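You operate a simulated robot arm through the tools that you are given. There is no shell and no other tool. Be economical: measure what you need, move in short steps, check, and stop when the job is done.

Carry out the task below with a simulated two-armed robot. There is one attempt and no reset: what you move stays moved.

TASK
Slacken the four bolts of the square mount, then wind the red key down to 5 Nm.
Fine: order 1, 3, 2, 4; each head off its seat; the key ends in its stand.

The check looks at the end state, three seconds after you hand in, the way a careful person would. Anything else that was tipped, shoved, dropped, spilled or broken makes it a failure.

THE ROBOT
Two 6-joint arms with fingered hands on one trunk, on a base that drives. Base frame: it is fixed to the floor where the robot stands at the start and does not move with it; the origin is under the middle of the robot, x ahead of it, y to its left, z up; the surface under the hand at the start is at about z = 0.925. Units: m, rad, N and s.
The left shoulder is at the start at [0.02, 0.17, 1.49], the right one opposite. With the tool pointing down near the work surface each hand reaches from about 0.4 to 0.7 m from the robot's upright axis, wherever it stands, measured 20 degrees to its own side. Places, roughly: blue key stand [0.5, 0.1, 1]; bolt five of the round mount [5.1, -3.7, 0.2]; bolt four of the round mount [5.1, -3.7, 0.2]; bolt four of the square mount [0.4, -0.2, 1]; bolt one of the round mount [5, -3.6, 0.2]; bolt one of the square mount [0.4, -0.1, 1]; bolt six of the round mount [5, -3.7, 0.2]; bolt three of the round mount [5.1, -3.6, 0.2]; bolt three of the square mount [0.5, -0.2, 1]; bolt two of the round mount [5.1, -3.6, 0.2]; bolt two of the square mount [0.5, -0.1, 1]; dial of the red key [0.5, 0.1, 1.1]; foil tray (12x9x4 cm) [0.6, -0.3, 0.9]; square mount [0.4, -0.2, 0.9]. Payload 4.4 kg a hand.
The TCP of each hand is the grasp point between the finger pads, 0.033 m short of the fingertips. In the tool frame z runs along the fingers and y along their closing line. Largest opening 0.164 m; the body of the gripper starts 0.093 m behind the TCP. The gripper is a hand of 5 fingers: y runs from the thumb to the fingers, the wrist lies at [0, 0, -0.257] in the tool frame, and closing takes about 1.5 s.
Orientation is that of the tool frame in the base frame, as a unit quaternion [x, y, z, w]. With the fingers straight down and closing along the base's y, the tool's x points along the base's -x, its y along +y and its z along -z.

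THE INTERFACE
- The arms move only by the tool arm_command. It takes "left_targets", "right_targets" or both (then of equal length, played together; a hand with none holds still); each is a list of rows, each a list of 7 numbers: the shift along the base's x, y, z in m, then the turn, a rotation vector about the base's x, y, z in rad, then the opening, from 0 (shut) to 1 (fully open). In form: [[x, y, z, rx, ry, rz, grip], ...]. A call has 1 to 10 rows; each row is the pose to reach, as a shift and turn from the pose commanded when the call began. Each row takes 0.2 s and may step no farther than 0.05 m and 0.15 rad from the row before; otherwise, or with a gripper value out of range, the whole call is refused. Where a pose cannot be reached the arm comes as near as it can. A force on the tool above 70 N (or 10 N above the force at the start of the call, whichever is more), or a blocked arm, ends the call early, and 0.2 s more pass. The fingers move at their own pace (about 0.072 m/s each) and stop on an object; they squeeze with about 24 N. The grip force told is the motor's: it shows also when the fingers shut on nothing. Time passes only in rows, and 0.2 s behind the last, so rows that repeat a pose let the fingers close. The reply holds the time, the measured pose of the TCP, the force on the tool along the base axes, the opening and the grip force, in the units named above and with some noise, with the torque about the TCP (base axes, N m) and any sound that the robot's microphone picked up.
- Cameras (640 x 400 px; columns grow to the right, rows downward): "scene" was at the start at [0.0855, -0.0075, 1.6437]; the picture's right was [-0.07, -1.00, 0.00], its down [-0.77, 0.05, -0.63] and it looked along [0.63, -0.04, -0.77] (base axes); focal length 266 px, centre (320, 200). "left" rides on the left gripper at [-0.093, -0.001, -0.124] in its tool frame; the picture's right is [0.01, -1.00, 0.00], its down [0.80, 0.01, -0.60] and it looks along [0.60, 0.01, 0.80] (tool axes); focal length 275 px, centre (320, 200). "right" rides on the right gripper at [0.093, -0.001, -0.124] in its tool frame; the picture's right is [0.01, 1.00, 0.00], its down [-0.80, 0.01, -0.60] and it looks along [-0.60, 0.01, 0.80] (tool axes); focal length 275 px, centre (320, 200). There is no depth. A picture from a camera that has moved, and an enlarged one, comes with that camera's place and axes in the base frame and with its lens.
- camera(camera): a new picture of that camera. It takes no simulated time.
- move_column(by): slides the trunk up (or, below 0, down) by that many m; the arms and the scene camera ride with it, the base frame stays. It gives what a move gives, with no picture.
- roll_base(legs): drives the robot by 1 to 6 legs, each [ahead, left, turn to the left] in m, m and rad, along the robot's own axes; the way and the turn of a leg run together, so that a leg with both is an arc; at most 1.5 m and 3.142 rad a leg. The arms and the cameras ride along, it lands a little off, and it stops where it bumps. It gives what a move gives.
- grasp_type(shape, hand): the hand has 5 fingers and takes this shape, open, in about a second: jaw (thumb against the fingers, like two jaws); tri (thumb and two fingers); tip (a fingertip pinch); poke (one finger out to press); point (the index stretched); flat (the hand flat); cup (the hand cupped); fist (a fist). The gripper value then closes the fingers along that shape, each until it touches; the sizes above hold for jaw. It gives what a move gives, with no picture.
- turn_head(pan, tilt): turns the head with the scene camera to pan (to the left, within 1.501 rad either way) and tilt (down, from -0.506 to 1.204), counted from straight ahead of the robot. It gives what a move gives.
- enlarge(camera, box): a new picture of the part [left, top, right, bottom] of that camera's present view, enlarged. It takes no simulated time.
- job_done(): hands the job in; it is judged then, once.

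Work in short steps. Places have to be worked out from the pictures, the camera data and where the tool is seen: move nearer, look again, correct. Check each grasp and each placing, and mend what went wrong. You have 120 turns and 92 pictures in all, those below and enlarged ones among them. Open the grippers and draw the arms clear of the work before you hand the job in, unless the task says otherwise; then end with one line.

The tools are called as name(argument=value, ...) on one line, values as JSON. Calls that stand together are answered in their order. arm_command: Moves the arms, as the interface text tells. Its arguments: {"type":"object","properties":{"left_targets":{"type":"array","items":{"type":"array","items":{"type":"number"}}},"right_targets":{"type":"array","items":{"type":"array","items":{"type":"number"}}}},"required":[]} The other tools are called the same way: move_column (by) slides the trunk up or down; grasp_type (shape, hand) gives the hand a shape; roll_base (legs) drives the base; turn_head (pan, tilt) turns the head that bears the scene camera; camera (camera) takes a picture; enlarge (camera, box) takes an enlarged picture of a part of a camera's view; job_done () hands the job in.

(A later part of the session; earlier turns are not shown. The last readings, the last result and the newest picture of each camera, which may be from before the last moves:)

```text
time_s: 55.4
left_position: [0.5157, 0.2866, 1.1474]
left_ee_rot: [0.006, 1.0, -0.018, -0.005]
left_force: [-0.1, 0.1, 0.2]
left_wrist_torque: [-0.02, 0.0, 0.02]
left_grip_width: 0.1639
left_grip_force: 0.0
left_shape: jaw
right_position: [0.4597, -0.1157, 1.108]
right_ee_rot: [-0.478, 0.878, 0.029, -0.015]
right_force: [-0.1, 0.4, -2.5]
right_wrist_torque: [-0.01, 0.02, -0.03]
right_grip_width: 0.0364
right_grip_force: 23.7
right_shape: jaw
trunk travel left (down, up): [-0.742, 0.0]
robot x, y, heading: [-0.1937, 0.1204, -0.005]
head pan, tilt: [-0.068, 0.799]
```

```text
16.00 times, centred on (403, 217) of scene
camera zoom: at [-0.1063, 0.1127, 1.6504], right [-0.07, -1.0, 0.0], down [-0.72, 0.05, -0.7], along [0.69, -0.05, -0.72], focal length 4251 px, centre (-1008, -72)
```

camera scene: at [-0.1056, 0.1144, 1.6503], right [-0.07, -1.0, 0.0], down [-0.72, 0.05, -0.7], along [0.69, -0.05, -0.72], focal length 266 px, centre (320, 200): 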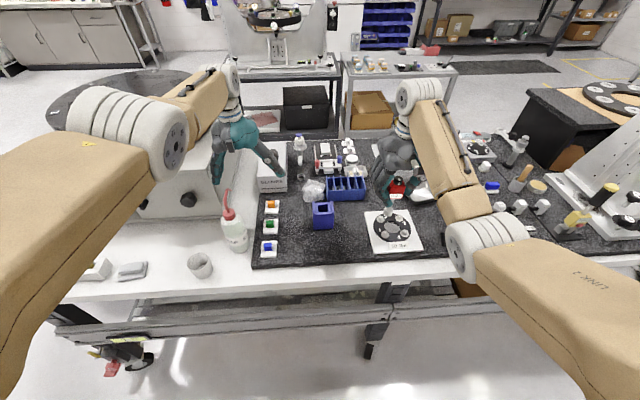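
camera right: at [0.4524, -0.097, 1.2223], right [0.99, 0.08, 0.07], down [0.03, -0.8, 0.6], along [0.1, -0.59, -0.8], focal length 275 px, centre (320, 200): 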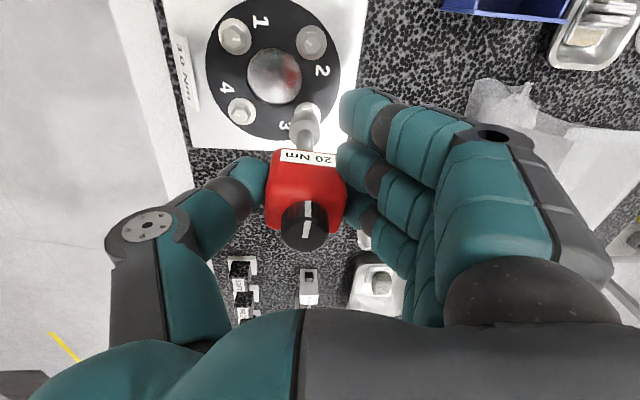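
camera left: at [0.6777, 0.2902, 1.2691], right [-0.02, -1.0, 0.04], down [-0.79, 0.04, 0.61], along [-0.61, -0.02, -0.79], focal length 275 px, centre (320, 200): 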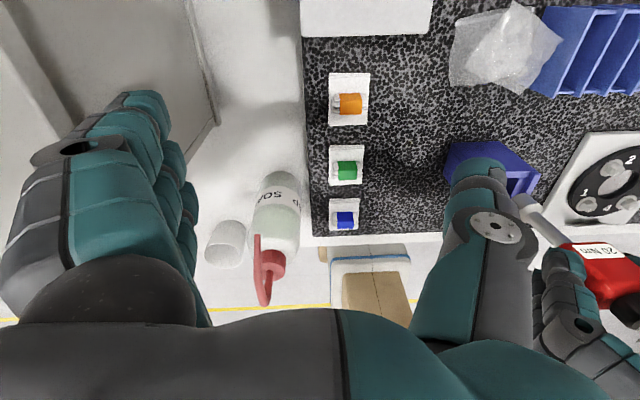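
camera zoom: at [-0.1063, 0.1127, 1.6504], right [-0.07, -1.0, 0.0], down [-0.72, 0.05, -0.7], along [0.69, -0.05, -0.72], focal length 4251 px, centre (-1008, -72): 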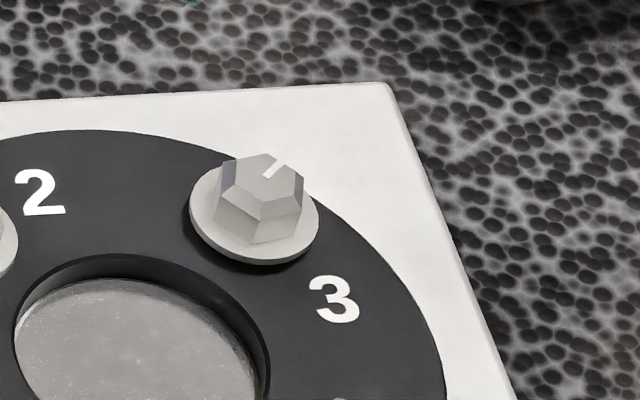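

Bolt 3 is raised by a similar amount. On to bolt 2: rotate back to −1.5 rad and hover over [0.463,-0.131].

arm_command(right_targets=[[0, 0, 0, 0, 0, -0.15, 0], [0, 0, 0, 0, 0, -0.3, 0], [0, 0, 0, 0, 0, -0.45, 0], [0, 0, 0, 0, 0, -0.6, 0], [0, 0, 0, 0, 0, -0.75, 0], [0, 0, 0, 0, 0, -0.9, 0], [0, 0, 0, 0, 0, -1.05, 0], [0, 0, 0, 0, 0, -1.2, 0], [0, 0, 0, 0, 0, -1.35, 0], [0, 0, 0, 0, 0, -1.5, 0]])

arm_command(right_targets=[[0.003, -0.005, 0, 0, 0, -0.15, 0], [0.006, -0.01, 0, 0, 0, -0.3, 0], [0.01, -0.014, 0, 0, 0, -0.45, 0], [0.01, -0.014, 0, 0, 0, -0.6, 0], [0.01, -0.014, 0, 0, 0, -0.75, 0], [0.01, -0.014, -0.005, 0, 0, -0.9, 0], [0.01, -0.014, -0.01, 0, 0, -1.0, 0], [0.01, -0.014, -0.01, 0, 0, -1.0, 0]])

enlarge(camera="right", box=[250, 80, 362, 160])

```text
time_s: 57.6
left_position: [0.5149, 0.2872, 1.1471]
left_ee_rot: [0.005, 1.0, -0.018, -0.005]
left_force: [0.6, 0.3, -0.7]
left_wrist_torque: [-0.01, 0.01, 0.03]
left_grip_width: 0.1639
left_grip_force: 0.1
left_shape: jaw
right_position: [0.4565, -0.1143, 1.1074]
right_ee_rot: [0.248, 0.968, 0.033, 0.008]
right_force: [0.6, -0.4, -1.8]
right_wrist_torque: [0.05, 0.01, -0.02]
right_grip_width: 0.0363
right_grip_force: 23.9
right_shape: jaw
trunk travel left (down, up): [-0.742, 0.0]
robot x, y, heading: [-0.1979, 0.1229, -0.006]
head pan, tilt: [-0.068, 0.799]
```

```text
time_s: 59.4
left_position: [0.5148, 0.2871, 1.147]
left_ee_rot: [0.005, 1.0, -0.018, -0.005]
left_force: [-0.2, 0.5, -0.1]
left_wrist_torque: [0.01, -0.01, 0.0]
left_grip_width: 0.1636
left_grip_force: 0.0
left_shape: jaw
right_position: [0.4661, -0.1299, 1.0968]
right_ee_rot: [0.682, 0.731, 0.023, 0.023]
right_force: [-0.1, -0.8, -2.4]
right_wrist_torque: [0.01, -0.06, -0.03]
right_grip_width: 0.0364
right_grip_force: 24.1
right_shape: jaw
trunk travel left (down, up): [-0.742, 0.0]
robot x, y, heading: [-0.1914, 0.1214, -0.002]
head pan, tilt: [-0.068, 0.799]
```

```text
5.00 times, centred on (306, 120) of right
camera zoom: at [0.45, -0.036, 1.2199], right [0.99, 0.08, 0.07], down [0.03, -0.8, 0.6], along [0.1, -0.59, -0.8], focal length 1376 px, centre (390, 600)
```

zoom: 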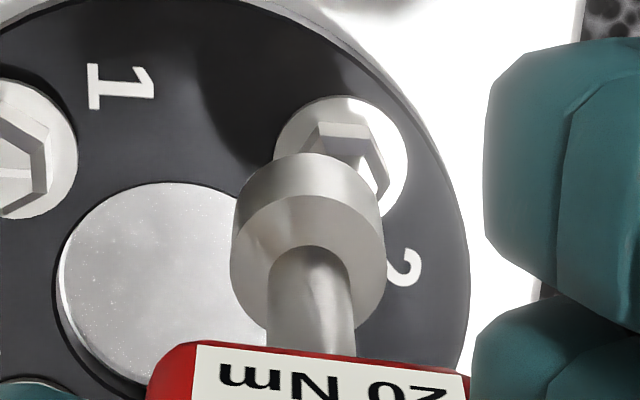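

Bolt 2 seen at about [0.4655,-0.131] by the same method; socket must go +5 mm in x. I shift and lower.

arm_command(right_targets=[[0.005, 0, -0.005, 0, 0, 0, 0], [0.005, 0, -0.015, 0, 0, 0, 0], [0.005, 0, -0.022, 0, 0, 0, 0], [0.005, 0, -0.027, 0, 0, 0, 0], [0.005, 0, -0.028, 0, 0, 0, 0]])

enlarge(camera="right", box=[250, 80, 362, 160])

```text
time_s: 60.6
left_position: [0.5141, 0.2877, 1.1477]
left_ee_rot: [0.005, 1.0, -0.019, -0.004]
left_force: [-1.2, -0.8, -0.1]
left_wrist_torque: [0.01, -0.01, -0.02]
left_grip_width: 0.164
left_grip_force: 0.1
left_shape: jaw
right_position: [0.4728, -0.128, 1.0684]
right_ee_rot: [0.681, 0.732, 0.024, 0.024]
right_force: [2.7, -0.9, -3.3]
right_wrist_torque: [-0.01, -0.27, 0.02]
right_grip_width: 0.0363
right_grip_force: 23.6
right_shape: jaw
trunk travel left (down, up): [-0.742, 0.0]
robot x, y, heading: [-0.194, 0.1239, -0.002]
head pan, tilt: [-0.068, 0.799]
```

```text
5.00 times, centred on (306, 120) of right
camera zoom: at [0.4555, -0.0352, 1.1912], right [0.99, 0.08, 0.07], down [0.03, -0.8, 0.6], along [0.1, -0.59, -0.8], focal length 1376 px, centre (390, 600)
```

zoom: 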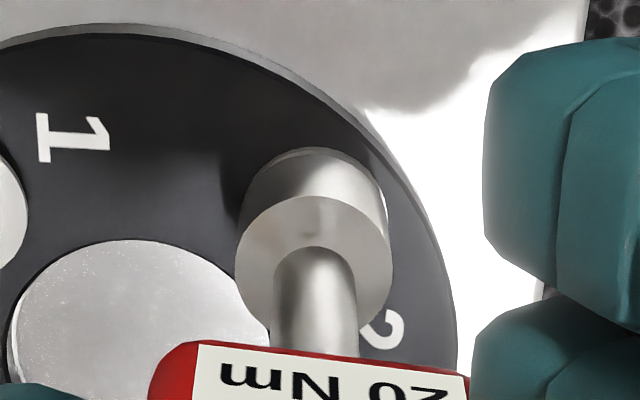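

Same look as bolt 3 when seated. I turn the first half stroke.

arm_command(right_targets=[[0, 0, -0.001, 0, 0, 0, 0], [-0.0002, 0.001, -0.001, 0, 0, 0.15, 0], [-0.0006, 0.0019, -0.001, 0, 0, 0.3, 0], [-0.0011, 0.0027, -0.001, 0, 0, 0.45, 0], [-0.0017, 0.0035, -0.001, 0, 0, 0.6, 0], [-0.0024, 0.0042, -0.001, 0, 0, 0.75, 0], [-0.0032, 0.0047, -0.001, 0, 0, 0.9, 0], [-0.0041, 0.0052, -0.001, 0, 0, 1.05, 0], [-0.0051, 0.0054, -0.001, 0, 0, 1.2, 0], [-0.0061, 0.0056, -0.001, 0, 0, 1.35, 0]])

arm_command(right_targets=[[-0.001, 0, 0, 0, 0, 0.15, 0], [-0.0019, -0.0002, 0, 0, 0, 0.3, 0], [-0.0029, -0.0005, 0, 0, 0, 0.45, 0], [-0.0038, -0.0009, 0, 0, 0, 0.6, 0], [-0.0046, -0.0015, 0, 0, 0, 0.75, 0], [-0.0053, -0.0021, 0, 0, 0, 0.9, 0], [-0.0059, -0.0029, 0, 0, 0, 1.05, 0], [-0.0064, -0.0038, 0, 0, 0, 1.2, 0], [-0.0068, -0.0047, 0, 0, 0, 1.35, 0], [-0.007, -0.0057, 0, 0, 0, 1.5, 0]])

arm_command(right_targets=[[0, 0, 0.012, 0, 0, 0, 0], [0, 0, 0.025, 0, 0, 0, 0], [0.0, 0.02, 0.04, 0, 0, -0.05, 0], [0.0, 0.04, 0.04, 0, 0, -0.2, 0], [0.0, 0.06, 0.04, 0, 0, -0.35, 0]])

enlarge(camera="scene", box=[380, 211, 420, 241])

```text
time_s: 62.8
left_position: [0.5156, 0.2876, 1.1471]
left_ee_rot: [0.005, 1.0, -0.019, -0.005]
left_force: [-0.6, 0.5, 0.1]
left_wrist_torque: [-0.03, 0.02, 0.04]
left_grip_width: 0.164
left_grip_force: 0.0
left_shape: jaw
right_position: [0.4658, -0.1238, 1.0684]
right_ee_rot: [0.074, 0.997, 0.033, 0.002]
right_force: [-1.2, -1.7, -4.6]
right_wrist_torque: [-0.18, 0.15, -0.08]
right_grip_width: 0.0362
right_grip_force: 24.5
right_shape: jaw
trunk travel left (down, up): [-0.742, 0.0]
robot x, y, heading: [-0.1943, 0.1218, -0.004]
head pan, tilt: [-0.068, 0.799]
```

```text
time_s: 65.0
left_position: [0.5152, 0.288, 1.1471]
left_ee_rot: [0.005, 1.0, -0.018, -0.006]
left_force: [-0.5, -0.6, 0.1]
left_wrist_torque: [-0.01, -0.01, -0.03]
left_grip_width: 0.1639
left_grip_force: 0.1
left_shape: jaw
right_position: [0.4592, -0.1281, 1.0702]
right_ee_rot: [-0.626, 0.779, 0.026, -0.02]
right_force: [3.1, -4.1, -4.6]
right_wrist_torque: [-0.48, -0.28, -0.02]
right_grip_width: 0.0362
right_grip_force: 24.3
right_shape: jaw
trunk travel left (down, up): [-0.742, 0.0]
robot x, y, heading: [-0.1962, 0.1226, -0.005]
head pan, tilt: [-0.068, 0.799]
```

```text
time_s: 66.2
left_position: [0.5145, 0.2882, 1.1471]
left_ee_rot: [0.005, 1.0, -0.018, -0.006]
left_force: [-0.7, -0.2, 0.6]
left_wrist_torque: [0.0, -0.02, 0.0]
left_grip_width: 0.1639
left_grip_force: 0.0
left_shape: jaw
right_position: [0.4584, -0.0683, 1.1061]
right_ee_rot: [-0.479, 0.877, 0.03, -0.015]
right_force: [-0.8, 0.0, -3.1]
right_wrist_torque: [-0.03, -0.01, -0.01]
right_grip_width: 0.0362
right_grip_force: 24.1
right_shape: jaw
trunk travel left (down, up): [-0.742, 0.0]
robot x, y, heading: [-0.1979, 0.1251, -0.006]
head pan, tilt: [-0.068, 0.799]
```

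```text
13.33 times, centred on (400, 226) of scene
camera zoom: at [-0.1063, 0.1142, 1.6504], right [-0.07, -1.0, 0.0], down [-0.72, 0.05, -0.7], along [0.69, -0.05, -0.72], focal length 3542 px, centre (-747, -147)
```

zoom: 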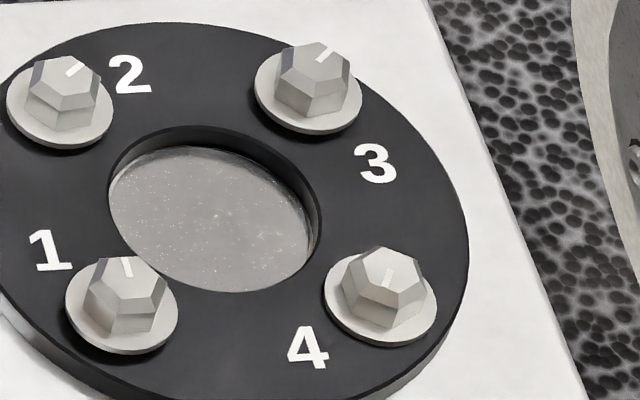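

Bolt 2 is turned and raised as well. Now bolt 4: rotate back and hover over it.

arm_command(right_targets=[[0, 0, 0, 0, 0, -0.15, 0], [0, 0, 0, 0, 0, -0.3, 0], [0, 0, 0, 0, 0, -0.45, 0], [0, 0, 0, 0, 0, -0.6, 0], [0, 0, 0, 0, 0, -0.75, 0], [0, 0, 0, 0, 0, -0.9, 0], [0, 0, 0, 0, 0, -1.05, 0], [0, 0, 0, 0, 0, -1.2, 0], [0, 0, 0, 0, 0, -1.35, 0], [0, 0, 0, 0, 0, -1.5, 0]])

arm_command(right_targets=[[-0.01, -0.03, 0, 0, 0, -0.15, 0], [-0.02, -0.06, 0, 0, 0, -0.3, 0], [-0.03, -0.09, 0, 0, 0, -0.45, 0], [-0.04, -0.11, 0, 0, 0, -0.6, 0], [-0.0494, -0.1247, 0, 0, 0, -0.75, 0], [-0.0494, -0.1247, -0.005, 0, 0, -0.9, 0], [-0.0494, -0.1247, -0.01, 0, 0, -1.0, 0], [-0.0494, -0.1247, -0.01, 0, 0, -1.0, 0]])

enlarge(camera="right", box=[250, 80, 362, 160])

```text
time_s: 68.4
left_position: [0.515, 0.2874, 1.1468]
left_ee_rot: [0.006, 1.0, -0.019, -0.005]
left_force: [-0.2, -0.9, -0.9]
left_wrist_torque: [0.0, -0.02, 0.01]
left_grip_width: 0.1638
left_grip_force: 0.0
left_shape: jaw
right_position: [0.4591, -0.0692, 1.1082]
right_ee_rot: [0.247, 0.968, 0.032, 0.008]
right_force: [-0.4, 0.6, -3.0]
right_wrist_torque: [0.05, 0.03, 0.04]
right_grip_width: 0.036
right_grip_force: 23.8
right_shape: jaw
trunk travel left (down, up): [-0.742, 0.0]
robot x, y, heading: [-0.1963, 0.1183, -0.01]
head pan, tilt: [-0.068, 0.799]
```

```text
time_s: 70.2
left_position: [0.5146, 0.2883, 1.1474]
left_ee_rot: [0.005, 1.0, -0.019, -0.005]
left_force: [-0.2, 0.0, 0.5]
left_wrist_torque: [0.0, 0.01, 0.01]
left_grip_width: 0.1638
left_grip_force: 0.0
left_shape: jaw
right_position: [0.4084, -0.1941, 1.0987]
right_ee_rot: [0.682, 0.731, 0.023, 0.023]
right_force: [0.5, -0.1, -3.0]
right_wrist_torque: [0.03, -0.03, -0.03]
right_grip_width: 0.0363
right_grip_force: 24.1
right_shape: jaw
trunk travel left (down, up): [-0.742, 0.0]
robot x, y, heading: [-0.1979, 0.1222, -0.003]
head pan, tilt: [-0.068, 0.799]
```

```text
5.00 times, centred on (306, 120) of right
camera zoom: at [0.3926, -0.1012, 1.222], right [0.99, 0.08, 0.07], down [0.03, -0.8, 0.6], along [0.1, -0.59, -0.8], focal length 1376 px, centre (390, 600)
```

zoom: 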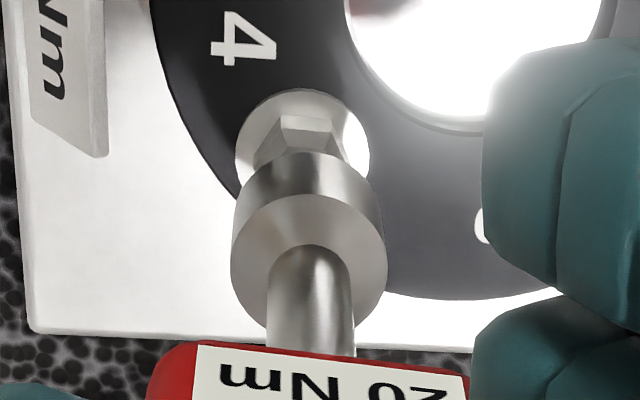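

Bolt 4 at [0.4004,-0.1957]; shift (−2,+1) mm and lower.

arm_command(right_targets=[[-0.002, 0.001, -0.005, 0, 0, 0, 0], [-0.002, 0.001, -0.016, 0, 0, 0, 0], [-0.002, 0.001, -0.025, 0, 0, 0, 0], [-0.002, 0.001, -0.029, 0, 0, 0, 0], [-0.002, 0.001, -0.03, 0, 0, 0, 0]])

enlarge(camera="right", box=[250, 80, 362, 160])

```text
time_s: 71.4
left_position: [0.5157, 0.2879, 1.1478]
left_ee_rot: [0.005, 1.0, -0.018, -0.005]
left_force: [0.5, 0.0, 0.1]
left_wrist_torque: [0.01, 0.02, 0.01]
left_grip_width: 0.1639
left_grip_force: 0.1
left_shape: jaw
right_position: [0.4075, -0.1908, 1.0687]
right_ee_rot: [0.681, 0.732, 0.023, 0.022]
right_force: [-0.8, 0.1, -2.3]
right_wrist_torque: [0.01, -0.07, 0.01]
right_grip_width: 0.0362
right_grip_force: 24.1
right_shape: jaw
trunk travel left (down, up): [-0.742, 0.0]
robot x, y, heading: [-0.1983, 0.118, -0.005]
head pan, tilt: [-0.068, 0.799]
```

```text
5.00 times, centred on (306, 120) of right
camera zoom: at [0.3916, -0.0993, 1.1906], right [0.99, 0.08, 0.07], down [0.03, -0.8, 0.6], along [0.1, -0.6, -0.8], focal length 1376 px, centre (390, 600)
```

zoom: 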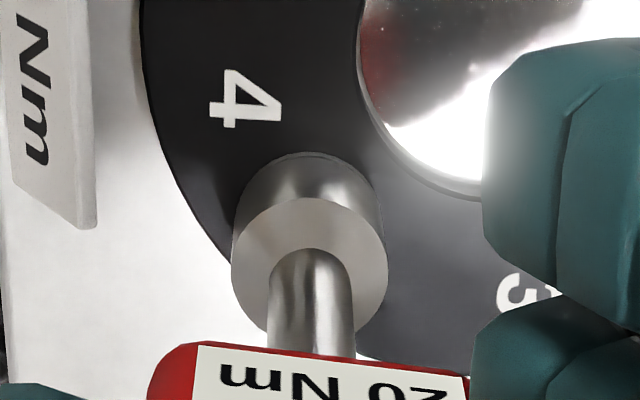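

Seated on bolt 4 in the same way. I run the full stroke and lift off.

arm_command(right_targets=[[0, -0.0005, -0.001, 0, 0, 0, 0], [-0.0002, 0.0008, -0.001, 0, 0, 0.15, 0], [-0.0006, 0.0017, -0.001, 0, 0, 0.3, 0], [-0.0011, 0.0025, -0.001, 0, 0, 0.45, 0], [-0.0017, 0.0033, -0.001, 0, 0, 0.6, 0], [-0.0024, 0.004, -0.001, 0, 0, 0.75, 0], [-0.0032, 0.0045, -0.001, 0, 0, 0.9, 0], [-0.0041, 0.005, -0.001, 0, 0, 1.05, 0], [-0.0051, 0.0052, -0.001, 0, 0, 1.2, 0], [-0.0061, 0.0054, -0.001, 0, 0, 1.35, 0]])

arm_command(right_targets=[[-0.001, 0, 0, 0, 0, 0.15, 0], [-0.0019, -0.0002, 0, 0, 0, 0.3, 0], [-0.0029, -0.0005, 0, 0, 0, 0.45, 0], [-0.0038, -0.0009, 0, 0, 0, 0.6, 0], [-0.0046, -0.0015, 0, 0, 0, 0.75, 0], [-0.0053, -0.0021, 0, 0, 0, 0.9, 0], [-0.0059, -0.0029, 0, 0, 0, 1.05, 0], [-0.0064, -0.0038, 0, 0, 0, 1.2, 0], [-0.0068, -0.0047, 0, 0, 0, 1.35, 0], [-0.007, -0.0057, 0, 0, 0, 1.5, 0]])

arm_command(right_targets=[[0, 0, 0.012, 0, 0, 0, 0], [0, 0, 0.025, 0, 0, 0, 0], [0.02, 0.02, 0.04, 0, 0, -0.05, 0], [0.04, 0.06, 0.04, 0, 0, -0.2, 0], [0.06, 0.1, 0.05, 0, 0, -0.35, 0], [0.07, 0.14, 0.055, 0, 0, -0.5, 0]])

enlarge(camera="scene", box=[380, 211, 420, 241])

```text
time_s: 73.6
left_position: [0.5147, 0.2868, 1.1471]
left_ee_rot: [0.005, 1.0, -0.019, -0.004]
left_force: [0.6, 0.8, -0.3]
left_wrist_torque: [0.02, -0.02, 0.0]
left_grip_width: 0.1637
left_grip_force: 0.0
left_shape: jaw
right_position: [0.4018, -0.1883, 1.0686]
right_ee_rot: [0.073, 0.997, 0.034, 0.004]
right_force: [-1.8, -5.2, -1.1]
right_wrist_torque: [-0.63, 0.3, -0.04]
right_grip_width: 0.0362
right_grip_force: 24.4
right_shape: jaw
trunk travel left (down, up): [-0.742, 0.0]
robot x, y, heading: [-0.1965, 0.1193, -0.005]
head pan, tilt: [-0.068, 0.799]
```

```text
time_s: 75.8
left_position: [0.5151, 0.2864, 1.1475]
left_ee_rot: [0.006, 1.0, -0.019, -0.005]
left_force: [1.3, 0.3, -0.7]
left_wrist_torque: [-0.01, 0.01, 0.01]
left_grip_width: 0.1639
left_grip_force: 0.1
left_shape: jaw
right_position: [0.3944, -0.1923, 1.0675]
right_ee_rot: [-0.626, 0.779, 0.026, -0.022]
right_force: [0.9, -3.4, -2.4]
right_wrist_torque: [-0.38, -0.03, 0.0]
right_grip_width: 0.0366
right_grip_force: 23.5
right_shape: jaw
trunk travel left (down, up): [-0.742, 0.0]
robot x, y, heading: [-0.1955, 0.1223, -0.006]
head pan, tilt: [-0.068, 0.799]
```

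```text
time_s: 77.2
left_position: [0.5156, 0.2896, 1.1473]
left_ee_rot: [0.004, 1.0, -0.019, -0.005]
left_force: [-0.6, 0.9, 0.1]
left_wrist_torque: [-0.09, -0.01, -0.02]
left_grip_width: 0.1641
left_grip_force: 0.1
left_shape: jaw
right_position: [0.4636, -0.0499, 1.1238]
right_ee_rot: [-0.412, 0.911, 0.029, -0.013]
right_force: [0.0, 0.8, -2.5]
right_wrist_torque: [-0.03, 0.01, -0.03]
right_grip_width: 0.0362
right_grip_force: 23.8
right_shape: jaw
trunk travel left (down, up): [-0.742, 0.0]
robot x, y, heading: [-0.1967, 0.1238, -0.006]
head pan, tilt: [-0.068, 0.799]
```

```text
13.33 times, centred on (400, 226) of scene
camera zoom: at [-0.1064, 0.1156, 1.6504], right [-0.07, -1.0, 0.0], down [-0.72, 0.05, -0.7], along [0.69, -0.05, -0.72], focal length 3542 px, centre (-747, -147)
```

zoom: 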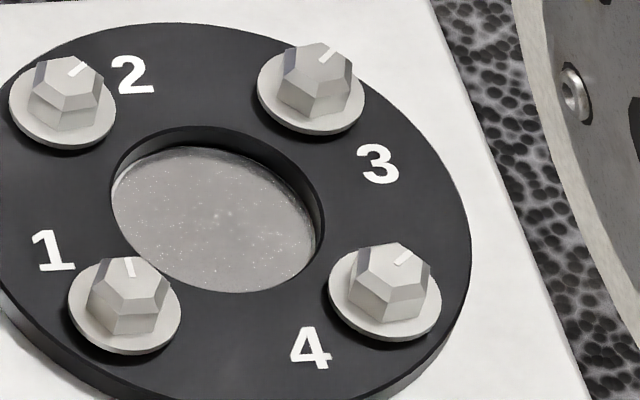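

All four heads are turned and raised. Now I return the key: straighten yaw to 0 and hover above the stand.

arm_command(right_targets=[[0.002, 0.01, 0.01, 0, 0, -0.15, 0], [0.004, 0.025, 0.015, 0, 0, -0.3, 0], [0.006, 0.04, 0.018, 0, 0, -0.45, 0], [0.008, 0.06, 0.018, 0, 0, -0.6, 0], [0.011, 0.08, 0.018, 0, 0, -0.75, 0], [0.0137, 0.1, 0.018, 0, 0, -0.85, 0], [0.0137, 0.1214, 0.018, 0, 0, -0.85, 0], [0.0137, 0.1214, 0.018, 0, 0, -0.85, 0]])

camera(camera="right")

enlarge(camera="scene", box=[280, 150, 380, 230])

```text
time_s: 79.0
left_position: [0.515, 0.288, 1.1476]
left_ee_rot: [0.005, 1.0, -0.018, -0.004]
left_force: [0.0, -0.9, -0.4]
left_wrist_torque: [0.0, -0.02, -0.02]
left_grip_width: 0.1639
left_grip_force: 0.1
left_shape: jaw
right_position: [0.4785, 0.0687, 1.1428]
right_ee_rot: [0.0, 0.999, 0.033, 0.001]
right_force: [0.4, -0.3, -2.5]
right_wrist_torque: [0.05, 0.0, -0.02]
right_grip_width: 0.0365
right_grip_force: 24.1
right_shape: jaw
trunk travel left (down, up): [-0.742, 0.0]
robot x, y, heading: [-0.1988, 0.123, -0.005]
head pan, tilt: [-0.068, 0.799]
```

```text
24 pictures are left
camera right: at [0.3847, 0.061, 1.2649], right [-0.01, 1.0, 0.07], down [0.8, -0.03, 0.6], along [0.6, 0.06, -0.8], focal length 275 px, centre (320, 200)
```

right: 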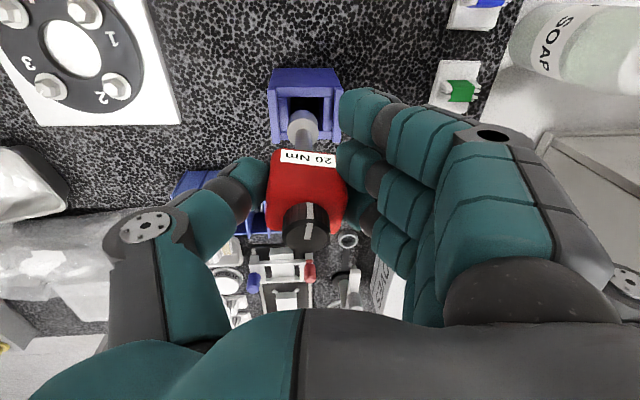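

```text
5.00 times, centred on (330, 190) of scene
camera zoom: at [-0.1063, 0.1125, 1.6504], right [-0.07, -1.0, 0.0], down [-0.72, 0.05, -0.7], along [0.69, -0.05, -0.72], focal length 1328 px, centre (270, 250)
```

zoom: 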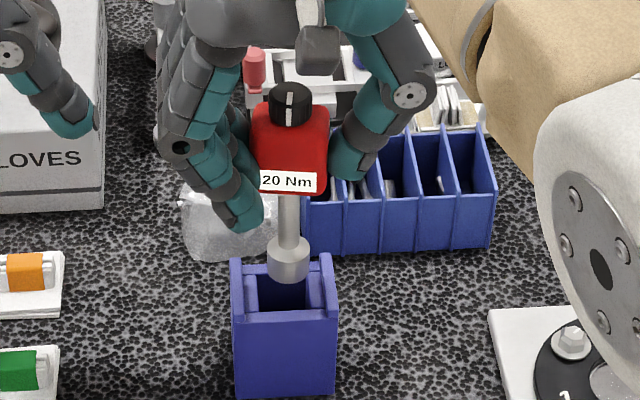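

Socket is over the stand's opening within ~2 mm. I shift slightly and lower slowly into it.

arm_command(right_targets=[[-0.0015, 0.0, 0, 0, 0, 0, 0], [-0.0015, 0.0, -0.015, 0, 0, 0, 0], [-0.0015, 0.0, -0.03, 0, 0, 0, 0], [-0.0015, 0.0, -0.045, 0, 0, 0, 0], [-0.0015, 0.0, -0.055, 0, 0, 0, 0]])

enlarge(camera="scene", box=[280, 150, 380, 230])

camera(camera="right")

```text
time_s: 80.0
left_position: [0.5172, 0.2884, 1.1451]
left_ee_rot: [0.004, 1.0, -0.019, -0.006]
left_force: [1.6, -0.7, 0.0]
left_wrist_torque: [0.02, 0.15, -0.01]
left_grip_width: 0.1639
left_grip_force: 0.1
left_shape: jaw
right_position: [0.484, 0.0725, 1.1041]
right_ee_rot: [-0.005, 0.999, 0.038, 0.01]
right_force: [-2.1, -0.1, -3.0]
right_wrist_torque: [0.06, 0.27, -0.01]
right_grip_width: 0.0367
right_grip_force: 24.0
right_shape: jaw
trunk travel left (down, up): [-0.742, 0.0]
robot x, y, heading: [-0.1941, 0.1195, -0.001]
head pan, tilt: [-0.068, 0.799]
stopped in row 5 (right hand): the force on the tool passed its limit at 73 N (the readings are from after the stop); the commanded pose is now the measured one
```

```text
5.00 times, centred on (330, 190) of scene
camera zoom: at [-0.1027, 0.1128, 1.6495], right [-0.07, -1.0, 0.0], down [-0.72, 0.05, -0.69], along [0.69, -0.05, -0.72], focal length 1328 px, centre (270, 250)
```

zoom: 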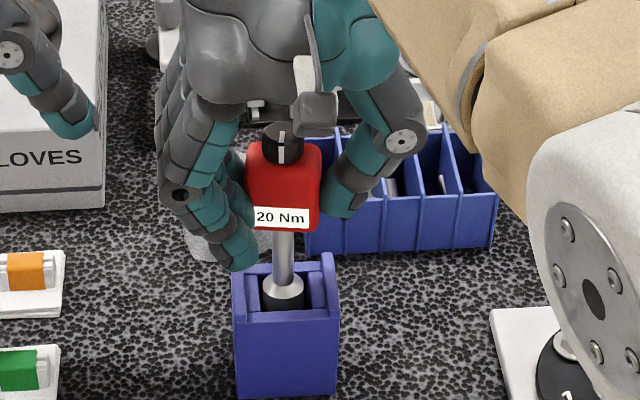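

```text
21 pictures are left
camera right: at [0.3877, 0.0623, 1.2253], right [-0.02, 1.0, 0.07], down [0.79, -0.03, 0.62], along [0.62, 0.07, -0.78], focal length 275 px, centre (320, 200)
```

right: 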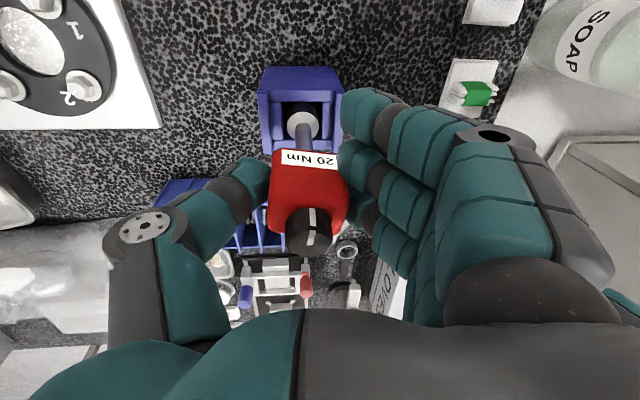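

The socket entered but caught the opening's far (+x) edge. I enlarge to see the gap.

enlarge(camera="right", box=[246, 60, 358, 150])

```text
4.44 times, centred on (302, 105) of right
camera zoom: at [0.3877, 0.0623, 1.2253], right [-0.02, 1.0, 0.07], down [0.79, -0.03, 0.62], along [0.62, 0.07, -0.78], focal length 1224 px, centre (400, 622)
```

zoom: 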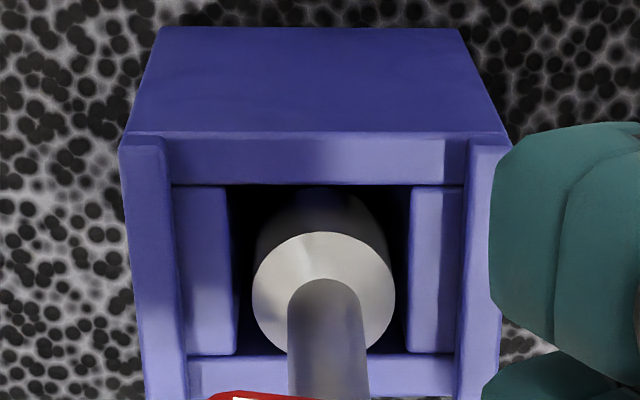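

The hole's centre is ~7 mm toward −x of the socket. I raise 2.5 cm, restore the orientation, and shift.

arm_command(right_targets=[[0, 0, 0.01, 0, 0, 0, 0], [-0.004, -0.001, 0.02, -0.01, 0.02, -0.01, 0], [-0.008, -0.002, 0.025, -0.01, 0.02, -0.01, 0], [-0.008, -0.002, 0.025, -0.01, 0.02, -0.01, 0], [-0.008, -0.002, 0.025, -0.01, 0.02, -0.01, 0]])

enlarge(camera="right", box=[246, 60, 358, 150])

```text
time_s: 81.2
left_position: [0.5153, 0.2879, 1.1473]
left_ee_rot: [0.005, 1.0, -0.018, -0.005]
left_force: [-0.1, 1.2, -0.2]
left_wrist_torque: [0.02, -0.01, 0.01]
left_grip_width: 0.1639
left_grip_force: 0.0
left_shape: jaw
right_position: [0.4751, 0.0731, 1.1341]
right_ee_rot: [0.0, 0.999, 0.033, 0.005]
right_force: [0.4, -0.2, -2.2]
right_wrist_torque: [0.04, 0.01, 0.02]
right_grip_width: 0.0364
right_grip_force: 24.4
right_shape: jaw
trunk travel left (down, up): [-0.742, 0.0]
robot x, y, heading: [-0.1993, 0.1214, -0.003]
head pan, tilt: [-0.068, 0.799]
```

```text
4.44 times, centred on (302, 105) of right
camera zoom: at [0.381, 0.0642, 1.2557], right [-0.01, 1.0, 0.06], down [0.79, -0.03, 0.61], along [0.61, 0.06, -0.79], focal length 1224 px, centre (400, 622)
```

zoom: 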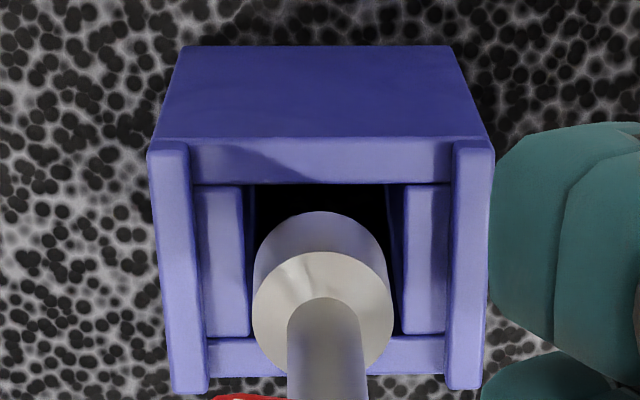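

By my best estimate the socket is now centred over the hole. I lower again in small steps, stopping early to read forces.

arm_command(right_targets=[[0, 0, -0.006, 0, 0, 0, 0], [0, 0, -0.012, 0, 0, 0, 0], [0, 0, -0.018, 0, 0, 0, 0], [0, 0, -0.024, 0, 0, 0, 0], [0, 0, -0.028, 0, 0, 0, 0], [0, 0, -0.028, 0, 0, 0, 0]])

enlarge(camera="right", box=[246, 60, 358, 150])

```text
time_s: 82.7
left_position: [0.5156, 0.288, 1.1466]
left_ee_rot: [0.005, 1.0, -0.018, -0.006]
left_force: [-0.3, -0.7, -0.1]
left_wrist_torque: [0.01, -0.01, 0.03]
left_grip_width: 0.1644
left_grip_force: 0.0
left_shape: jaw
right_position: [0.4751, 0.0713, 1.1064]
right_ee_rot: [-0.001, 0.999, 0.032, 0.006]
right_force: [0.3, 0.9, -2.8]
right_wrist_torque: [0.05, 0.03, 0.01]
right_grip_width: 0.0365
right_grip_force: 24.0
right_shape: jaw
trunk travel left (down, up): [-0.742, 0.0]
robot x, y, heading: [-0.1962, 0.1193, -0.004]
head pan, tilt: [-0.068, 0.799]
```

```text
4.44 times, centred on (302, 105) of right
camera zoom: at [0.3808, 0.0638, 1.2279], right [-0.01, 1.0, 0.06], down [0.79, -0.03, 0.61], along [0.61, 0.06, -0.79], focal length 1224 px, centre (400, 622)
```

zoom: 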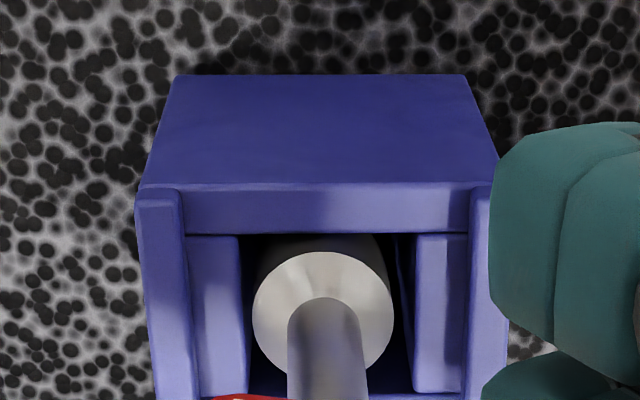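

Inside the opening and centred, no contact force. I continue down.

arm_command(right_targets=[[0, 0, -0.01, 0, 0, 0, 0], [0, 0, -0.02, 0, 0, 0, 0], [0, 0, -0.03, 0, 0, 0, 0], [0, 0, -0.04, 0, 0, 0, 0], [0, 0, -0.046, 0, 0, 0, 0], [0, 0, -0.046, 0, 0, 0, 0]])

enlarge(camera="scene", box=[280, 160, 380, 230])

```text
time_s: 84.0
left_position: [0.514, 0.288, 1.1477]
left_ee_rot: [0.004, 1.0, -0.018, -0.005]
left_force: [0.3, -0.7, 0.5]
left_wrist_torque: [0.0, -0.05, -0.01]
left_grip_width: 0.1639
left_grip_force: 0.2
left_shape: jaw
right_position: [0.4765, 0.0721, 1.0591]
right_ee_rot: [0.0, 0.999, 0.033, 0.005]
right_force: [0.2, -0.1, -2.7]
right_wrist_torque: [0.01, 0.01, 0.04]
right_grip_width: 0.0368
right_grip_force: 24.7
right_shape: jaw
trunk travel left (down, up): [-0.742, 0.0]
robot x, y, heading: [-0.1977, 0.1227, -0.004]
head pan, tilt: [-0.068, 0.799]
```

```text
5.71 times, centred on (330, 195) of scene
camera zoom: at [-0.1064, 0.1137, 1.6504], right [-0.07, -1.0, 0.0], down [-0.72, 0.05, -0.7], along [0.69, -0.05, -0.72], focal length 1518 px, centre (263, 229)
```

zoom: 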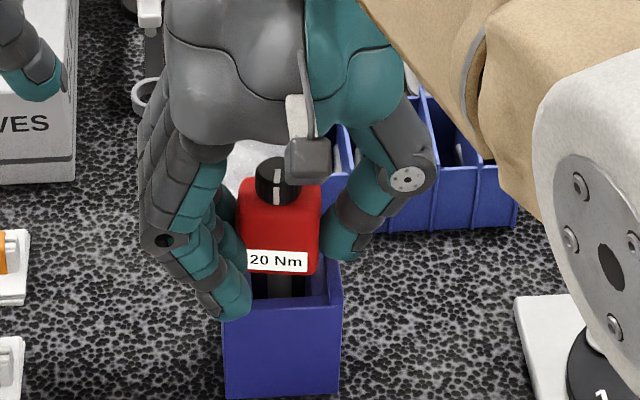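

Dial top is now ~1.088 (seated value 1.066), so ~2 cm to go; fingertips may meet the side walls. I go down gently 1.4 cm.

arm_command(right_targets=[[0, 0, -0.005, 0, 0, 0, 0], [0, 0, -0.01, 0, 0, 0, 0], [0, 0, -0.014, 0, 0, 0, 0], [0, 0, -0.014, 0, 0, 0, 0]])

camera(camera="right")

```text
time_s: 85.0
left_position: [0.5148, 0.2886, 1.1479]
left_ee_rot: [0.005, 1.0, -0.018, -0.005]
left_force: [0.5, 0.2, -0.7]
left_wrist_torque: [0.03, 0.01, 0.0]
left_grip_width: 0.1638
left_grip_force: 0.0
left_shape: jaw
right_position: [0.4747, 0.0718, 1.0487]
right_ee_rot: [-0.001, 0.999, 0.032, 0.007]
right_force: [-3.1, 0.3, 4.1]
right_wrist_torque: [0.1, -0.09, 0.06]
right_grip_width: 0.0374
right_grip_force: 24.2
right_shape: jaw
trunk travel left (down, up): [-0.742, 0.0]
robot x, y, heading: [-0.1965, 0.1201, 0.002]
head pan, tilt: [-0.068, 0.799]
```

```text
16 pictures are left
camera right: at [0.3805, 0.0643, 1.1697], right [-0.01, 1.0, 0.07], down [0.79, -0.03, 0.61], along [0.61, 0.06, -0.79], focal length 275 px, centre (320, 200)
```

right: 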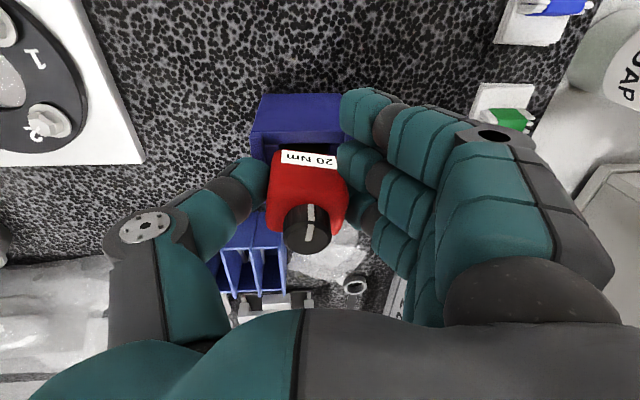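

Light contact, dial top now ~1.07. I press 3 mm more and then open the hand partway to let the key settle.

arm_command(right_targets=[[0, 0, -0.003, 0, 0, 0, 0], [0, 0, -0.003, 0, 0, 0, 0.3], [0, 0, -0.003, 0, 0, 0, 0.4], [0, 0, -0.003, 0, 0, 0, 0.6], [0, 0, -0.003, 0, 0, 0, 0.8], [0, 0, -0.003, 0, 0, 0, 1], [0, 0, -0.003, 0, 0, 0, 1]])

enlarge(camera="right", box=[220, 60, 420, 270])

```text
time_s: 86.7
left_position: [0.5151, 0.2889, 1.1482]
left_ee_rot: [0.006, 1.0, -0.018, -0.004]
left_force: [1.5, 0.6, 0.1]
left_wrist_torque: [0.0, 0.02, 0.03]
left_grip_width: 0.1638
left_grip_force: 0.0
left_shape: jaw
right_position: [0.4751, 0.0716, 1.0452]
right_ee_rot: [0.0, 0.999, 0.032, 0.006]
right_force: [0.4, -0.9, -0.1]
right_wrist_torque: [-0.03, -0.02, -0.01]
right_grip_width: 0.1637
right_grip_force: 0.1
right_shape: jaw
trunk travel left (down, up): [-0.742, 0.0]
robot x, y, heading: [-0.1924, 0.1199, -0.004]
head pan, tilt: [-0.068, 0.799]
```

```text
1.90 times, centred on (320, 165) of right
camera zoom: at [0.3804, 0.0633, 1.1658], right [-0.01, 1.0, 0.06], down [0.79, -0.03, 0.61], along [0.61, 0.06, -0.79], focal length 524 px, centre (320, 267)
```

zoom: 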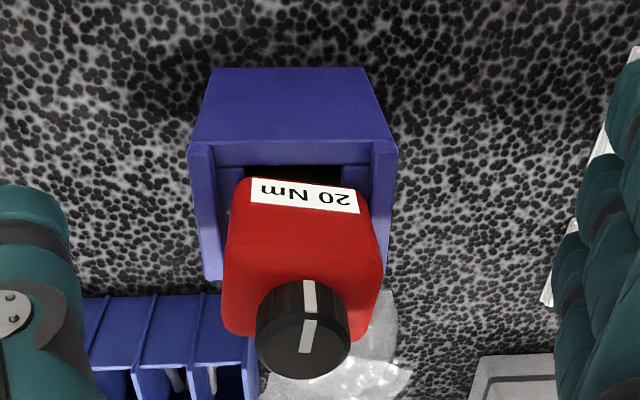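

The key stands in the stand but yawed ~8° clockwise and maybe not fully dropped. I check from the scene camera.

enlarge(camera="scene", box=[290, 170, 360, 230])

```text
6.67 times, centred on (325, 200) of scene
camera zoom: at [-0.1068, 0.1134, 1.6504], right [-0.07, -1.0, 0.0], down [-0.72, 0.05, -0.7], along [0.7, -0.05, -0.72], focal length 1771 px, centre (287, 200)
```

zoom: 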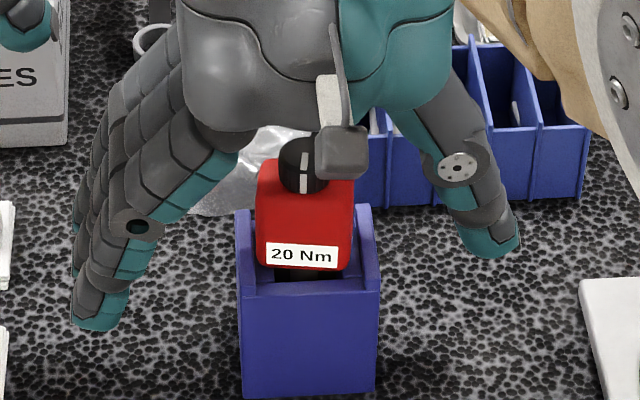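

Close to the original look, but I'll square it up: re-grip with the hand straightened, turn +0.14 rad and press lightly down.

arm_command(right_targets=[[0, -0.005, 0.002, -0.065, 0, 0, 1], [0, -0.005, 0.002, -0.065, 0, 0, 0.6], [0, -0.005, 0.002, -0.065, 0, 0, 0.3], [0, -0.005, 0.002, -0.065, 0, 0, 0], [0, -0.005, 0.002, -0.065, 0, 0, 0], [0, -0.005, 0.002, -0.065, 0, 0, 0], [0, -0.005, 0.002, -0.065, 0, 0, 0], [0, -0.005, 0.001, -0.065, 0, 0.07, 0], [0, -0.005, 0.0, -0.065, 0, 0.14, 0], [0, -0.005, -0.003, -0.065, 0, 0.14, 0]])

arm_command(right_targets=[[0, 0, 0, 0, 0, 0, 0.3], [0, 0, 0, 0, 0, 0, 0.5], [0, 0, 0, 0, 0, 0, 0.8], [0, 0, 0, 0, 0, 0, 1], [0, 0, 0, 0, 0, 0, 1], [0, 0, 0, 0, 0, 0, 1]])

enlarge(camera="right", box=[220, 60, 420, 270])

```text
time_s: 88.8
left_position: [0.5126, 0.2901, 1.1484]
left_ee_rot: [0.003, 1.0, -0.019, -0.004]
left_force: [-0.5, 0.0, -0.2]
left_wrist_torque: [0.02, 0.02, 0.01]
left_grip_width: 0.1639
left_grip_force: 0.1
left_shape: jaw
right_position: [0.4715, 0.0678, 1.0484]
right_ee_rot: [-0.072, 0.997, 0.002, 0.007]
right_force: [-5.0, 16.3, 25.4]
right_wrist_torque: [1.07, 0.44, 0.08]
right_grip_width: 0.0356
right_grip_force: 24.2
right_shape: jaw
right hand out of reach, approached as far as the arm can: row 1, 8, 9, 10
trunk travel left (down, up): [-0.742, 0.0]
robot x, y, heading: [-0.1938, 0.1233, -0.001]
head pan, tilt: [-0.068, 0.799]
```

```text
time_s: 90.2
left_position: [0.5151, 0.2882, 1.1477]
left_ee_rot: [0.006, 1.0, -0.018, -0.005]
left_force: [0.2, 0.0, -0.5]
left_wrist_torque: [-0.03, -0.04, -0.04]
left_grip_width: 0.1637
left_grip_force: 0.0
left_shape: jaw
right_position: [0.4717, 0.0641, 1.0427]
right_ee_rot: [-0.071, 0.997, 0.0, 0.003]
right_force: [0.3, -0.2, -0.4]
right_wrist_torque: [0.0, 0.02, 0.03]
right_grip_width: 0.1641
right_grip_force: 0.0
right_shape: jaw
trunk travel left (down, up): [-0.742, 0.0]
robot x, y, heading: [-0.1949, 0.1224, 0.0]
head pan, tilt: [-0.068, 0.799]
```

```text
1.90 times, centred on (320, 165) of right
camera zoom: at [0.3783, 0.0511, 1.1656], right [-0.15, 0.99, 0.0], down [0.79, 0.12, 0.6], along [0.6, 0.09, -0.8], focal length 524 px, centre (320, 267)
```

zoom: 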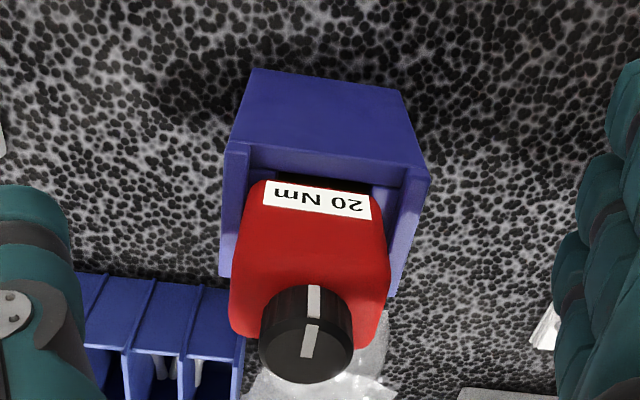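

Key and stand are square again. I raise the hand clear, bring the base 5 cm nearer, and form the three-finger shape for the dial.

arm_command(right_targets=[[0, 0, 0.03, 0, 0, 0, 1], [0, 0, 0.06, 0, 0, 0, 1], [0, 0, 0.09, 0, 0, -0.07, 1], [0, 0, 0.09, 0, 0, -0.14, 1], [0, 0, 0.09, 0, 0, -0.14, 1]])

roll_base(legs=[[0.045, 0, 0]])

grasp_type(hand="right", shape="tri")

camera(camera="right")

```text
time_s: 91.5
left_position: [0.5145, 0.2873, 1.1489]
left_ee_rot: [0.004, 1.0, -0.018, -0.005]
left_force: [-0.3, 0.6, 0.6]
left_wrist_torque: [-0.01, 0.02, -0.01]
left_grip_width: 0.1641
left_grip_force: 0.1
left_shape: jaw
right_position: [0.4887, 0.0686, 1.1294]
right_ee_rot: [0.0, 1.0, -0.001, 0.002]
right_force: [-0.1, -0.4, 0.5]
right_wrist_torque: [0.02, -0.01, 0.03]
right_grip_width: 0.164
right_grip_force: 0.0
right_shape: jaw
right hand out of reach, approached as far as the arm can: row 1, 2, 3, 4, 5
trunk travel left (down, up): [-0.742, 0.0]
robot x, y, heading: [-0.1958, 0.1214, -0.005]
head pan, tilt: [-0.068, 0.799]
```

```text
time_s: 92.3
left_position: [0.5554, 0.2876, 1.1509]
left_ee_rot: [0.005, 1.0, -0.018, -0.003]
left_force: [-0.8, -0.4, 1.0]
left_wrist_torque: [0.0, -0.04, -0.01]
left_grip_width: 0.1641
left_grip_force: 0.1
left_shape: jaw
right_position: [0.5306, 0.0689, 1.1323]
right_ee_rot: [0.0, 1.0, 0.0, 0.003]
right_force: [0.1, 0.1, -1.5]
right_wrist_torque: [-0.02, -0.09, 0.0]
right_grip_width: 0.1638
right_grip_force: 0.0
right_shape: jaw
trunk travel left (down, up): [-0.742, 0.0]
robot x, y, heading: [-0.1518, 0.1209, -0.008]
head pan, tilt: [-0.068, 0.799]
```

```text
time_s: 93.2
left_position: [0.5573, 0.2864, 1.1476]
left_ee_rot: [0.006, 1.0, -0.019, -0.004]
left_force: [-1.1, 0.8, 1.3]
left_wrist_torque: [-0.03, -0.02, 0.02]
left_grip_width: 0.1639
left_grip_force: 0.0
left_shape: jaw
right_position: [0.5323, 0.069, 1.1293]
right_ee_rot: [0.0, 1.0, -0.001, 0.002]
right_force: [-0.8, 0.2, 0.0]
right_wrist_torque: [-0.01, -0.06, -0.02]
right_grip_width: 0.1639
right_grip_force: 0.1
right_shape: tri
trunk travel left (down, up): [-0.742, 0.0]
robot x, y, heading: [-0.1501, 0.119, 0.0]
head pan, tilt: [-0.068, 0.799]
```

```text
12 pictures are left
camera right: at [0.4383, 0.0685, 1.2518], right [-0.01, 1.0, 0.0], down [0.8, 0.01, 0.6], along [0.6, 0.01, -0.8], focal length 275 px, centre (320, 200)
```

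right: 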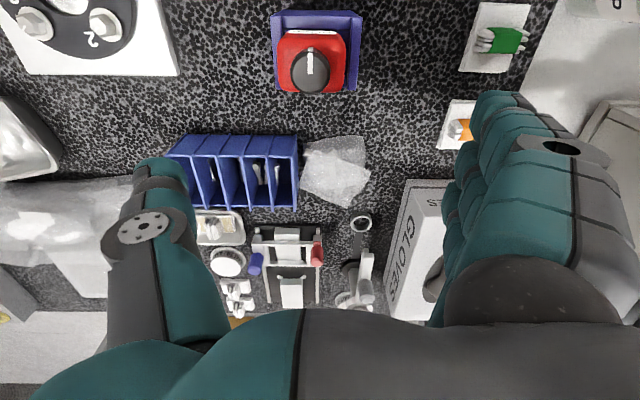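

Dial at [0.476, 0.064]. I move the hand above it and lower so the fingertips sit beside the dial, then close.

arm_command(right_targets=[[-0.02, -0.002, 0, 0, 0, 0, 1], [-0.04, -0.004, 0, 0, 0, 0, 1], [-0.0563, -0.005, 0, 0, 0, 0, 1], [-0.0563, -0.005, -0.02, 0, 0, 0, 1], [-0.0563, -0.005, -0.035, 0, 0, 0, 1], [-0.0563, -0.005, -0.041, 0, 0, 0, 1], [-0.0563, -0.005, -0.041, 0, 0, 0, 1]])

arm_command(right_targets=[[0, 0, 0, 0, 0, 0, 0.6], [0, 0, 0, 0, 0, 0, 0.4], [0, 0, 0, 0, 0, 0, 0.2], [0, 0, 0, 0, 0, 0, 0], [0, 0, 0, 0, 0, 0, 0], [0, 0, 0, 0, 0, 0, 0], [0, 0, 0, 0, 0, 0, 0]])

camera(camera="right")

```text
time_s: 94.8
left_position: [0.5586, 0.2877, 1.1473]
left_ee_rot: [0.005, 1.0, -0.019, -0.005]
left_force: [-1.0, -0.1, -0.4]
left_wrist_torque: [-0.02, -0.01, -0.01]
left_grip_width: 0.1639
left_grip_force: 0.1
left_shape: jaw
right_position: [0.5179, 0.0794, 1.0776]
right_ee_rot: [0.0, 1.0, -0.001, 0.001]
right_force: [0.6, 0.1, -0.3]
right_wrist_torque: [0.02, 0.01, 0.01]
right_grip_width: 0.1639
right_grip_force: 0.1
right_shape: tri
right hand out of reach, approached as far as the arm can: row 1, 2, 3, 4, 5, 6, 7
trunk travel left (down, up): [-0.742, 0.0]
robot x, y, heading: [-0.1559, 0.1224, 0.001]
head pan, tilt: [-0.068, 0.799]
```

```text
time_s: 96.5
left_position: [0.5583, 0.2884, 1.1479]
left_ee_rot: [0.006, 1.0, -0.019, -0.004]
left_force: [0.4, -1.1, -0.4]
left_wrist_torque: [0.02, 0.01, 0.01]
left_grip_width: 0.1637
left_grip_force: 0.0
left_shape: jaw
right_position: [0.5178, 0.0826, 1.0794]
right_ee_rot: [-0.001, 1.0, 0.001, 0.001]
right_force: [-0.8, 8.1, 5.0]
right_wrist_torque: [0.21, 0.25, -0.35]
right_grip_width: 0.0
right_grip_force: 23.8
right_shape: tri
trunk travel left (down, up): [-0.742, 0.0]
robot x, y, heading: [-0.1538, 0.1208, -0.0]
head pan, tilt: [-0.068, 0.799]
```

```text
11 pictures are left
camera right: at [0.4237, 0.0825, 1.2012], right [-0.01, 1.0, 0.0], down [0.8, 0.01, 0.6], along [0.6, 0.01, -0.8], focal length 275 px, centre (320, 200)
```

right: 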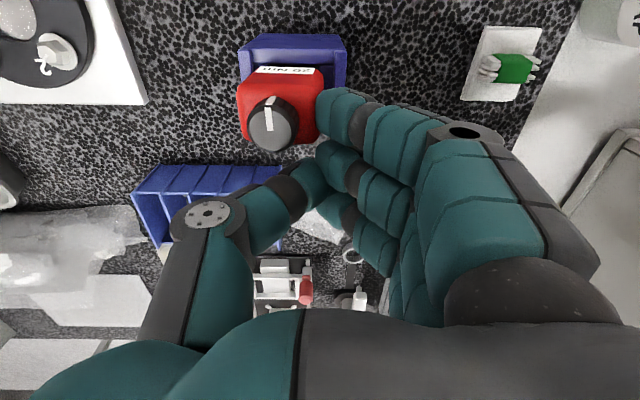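

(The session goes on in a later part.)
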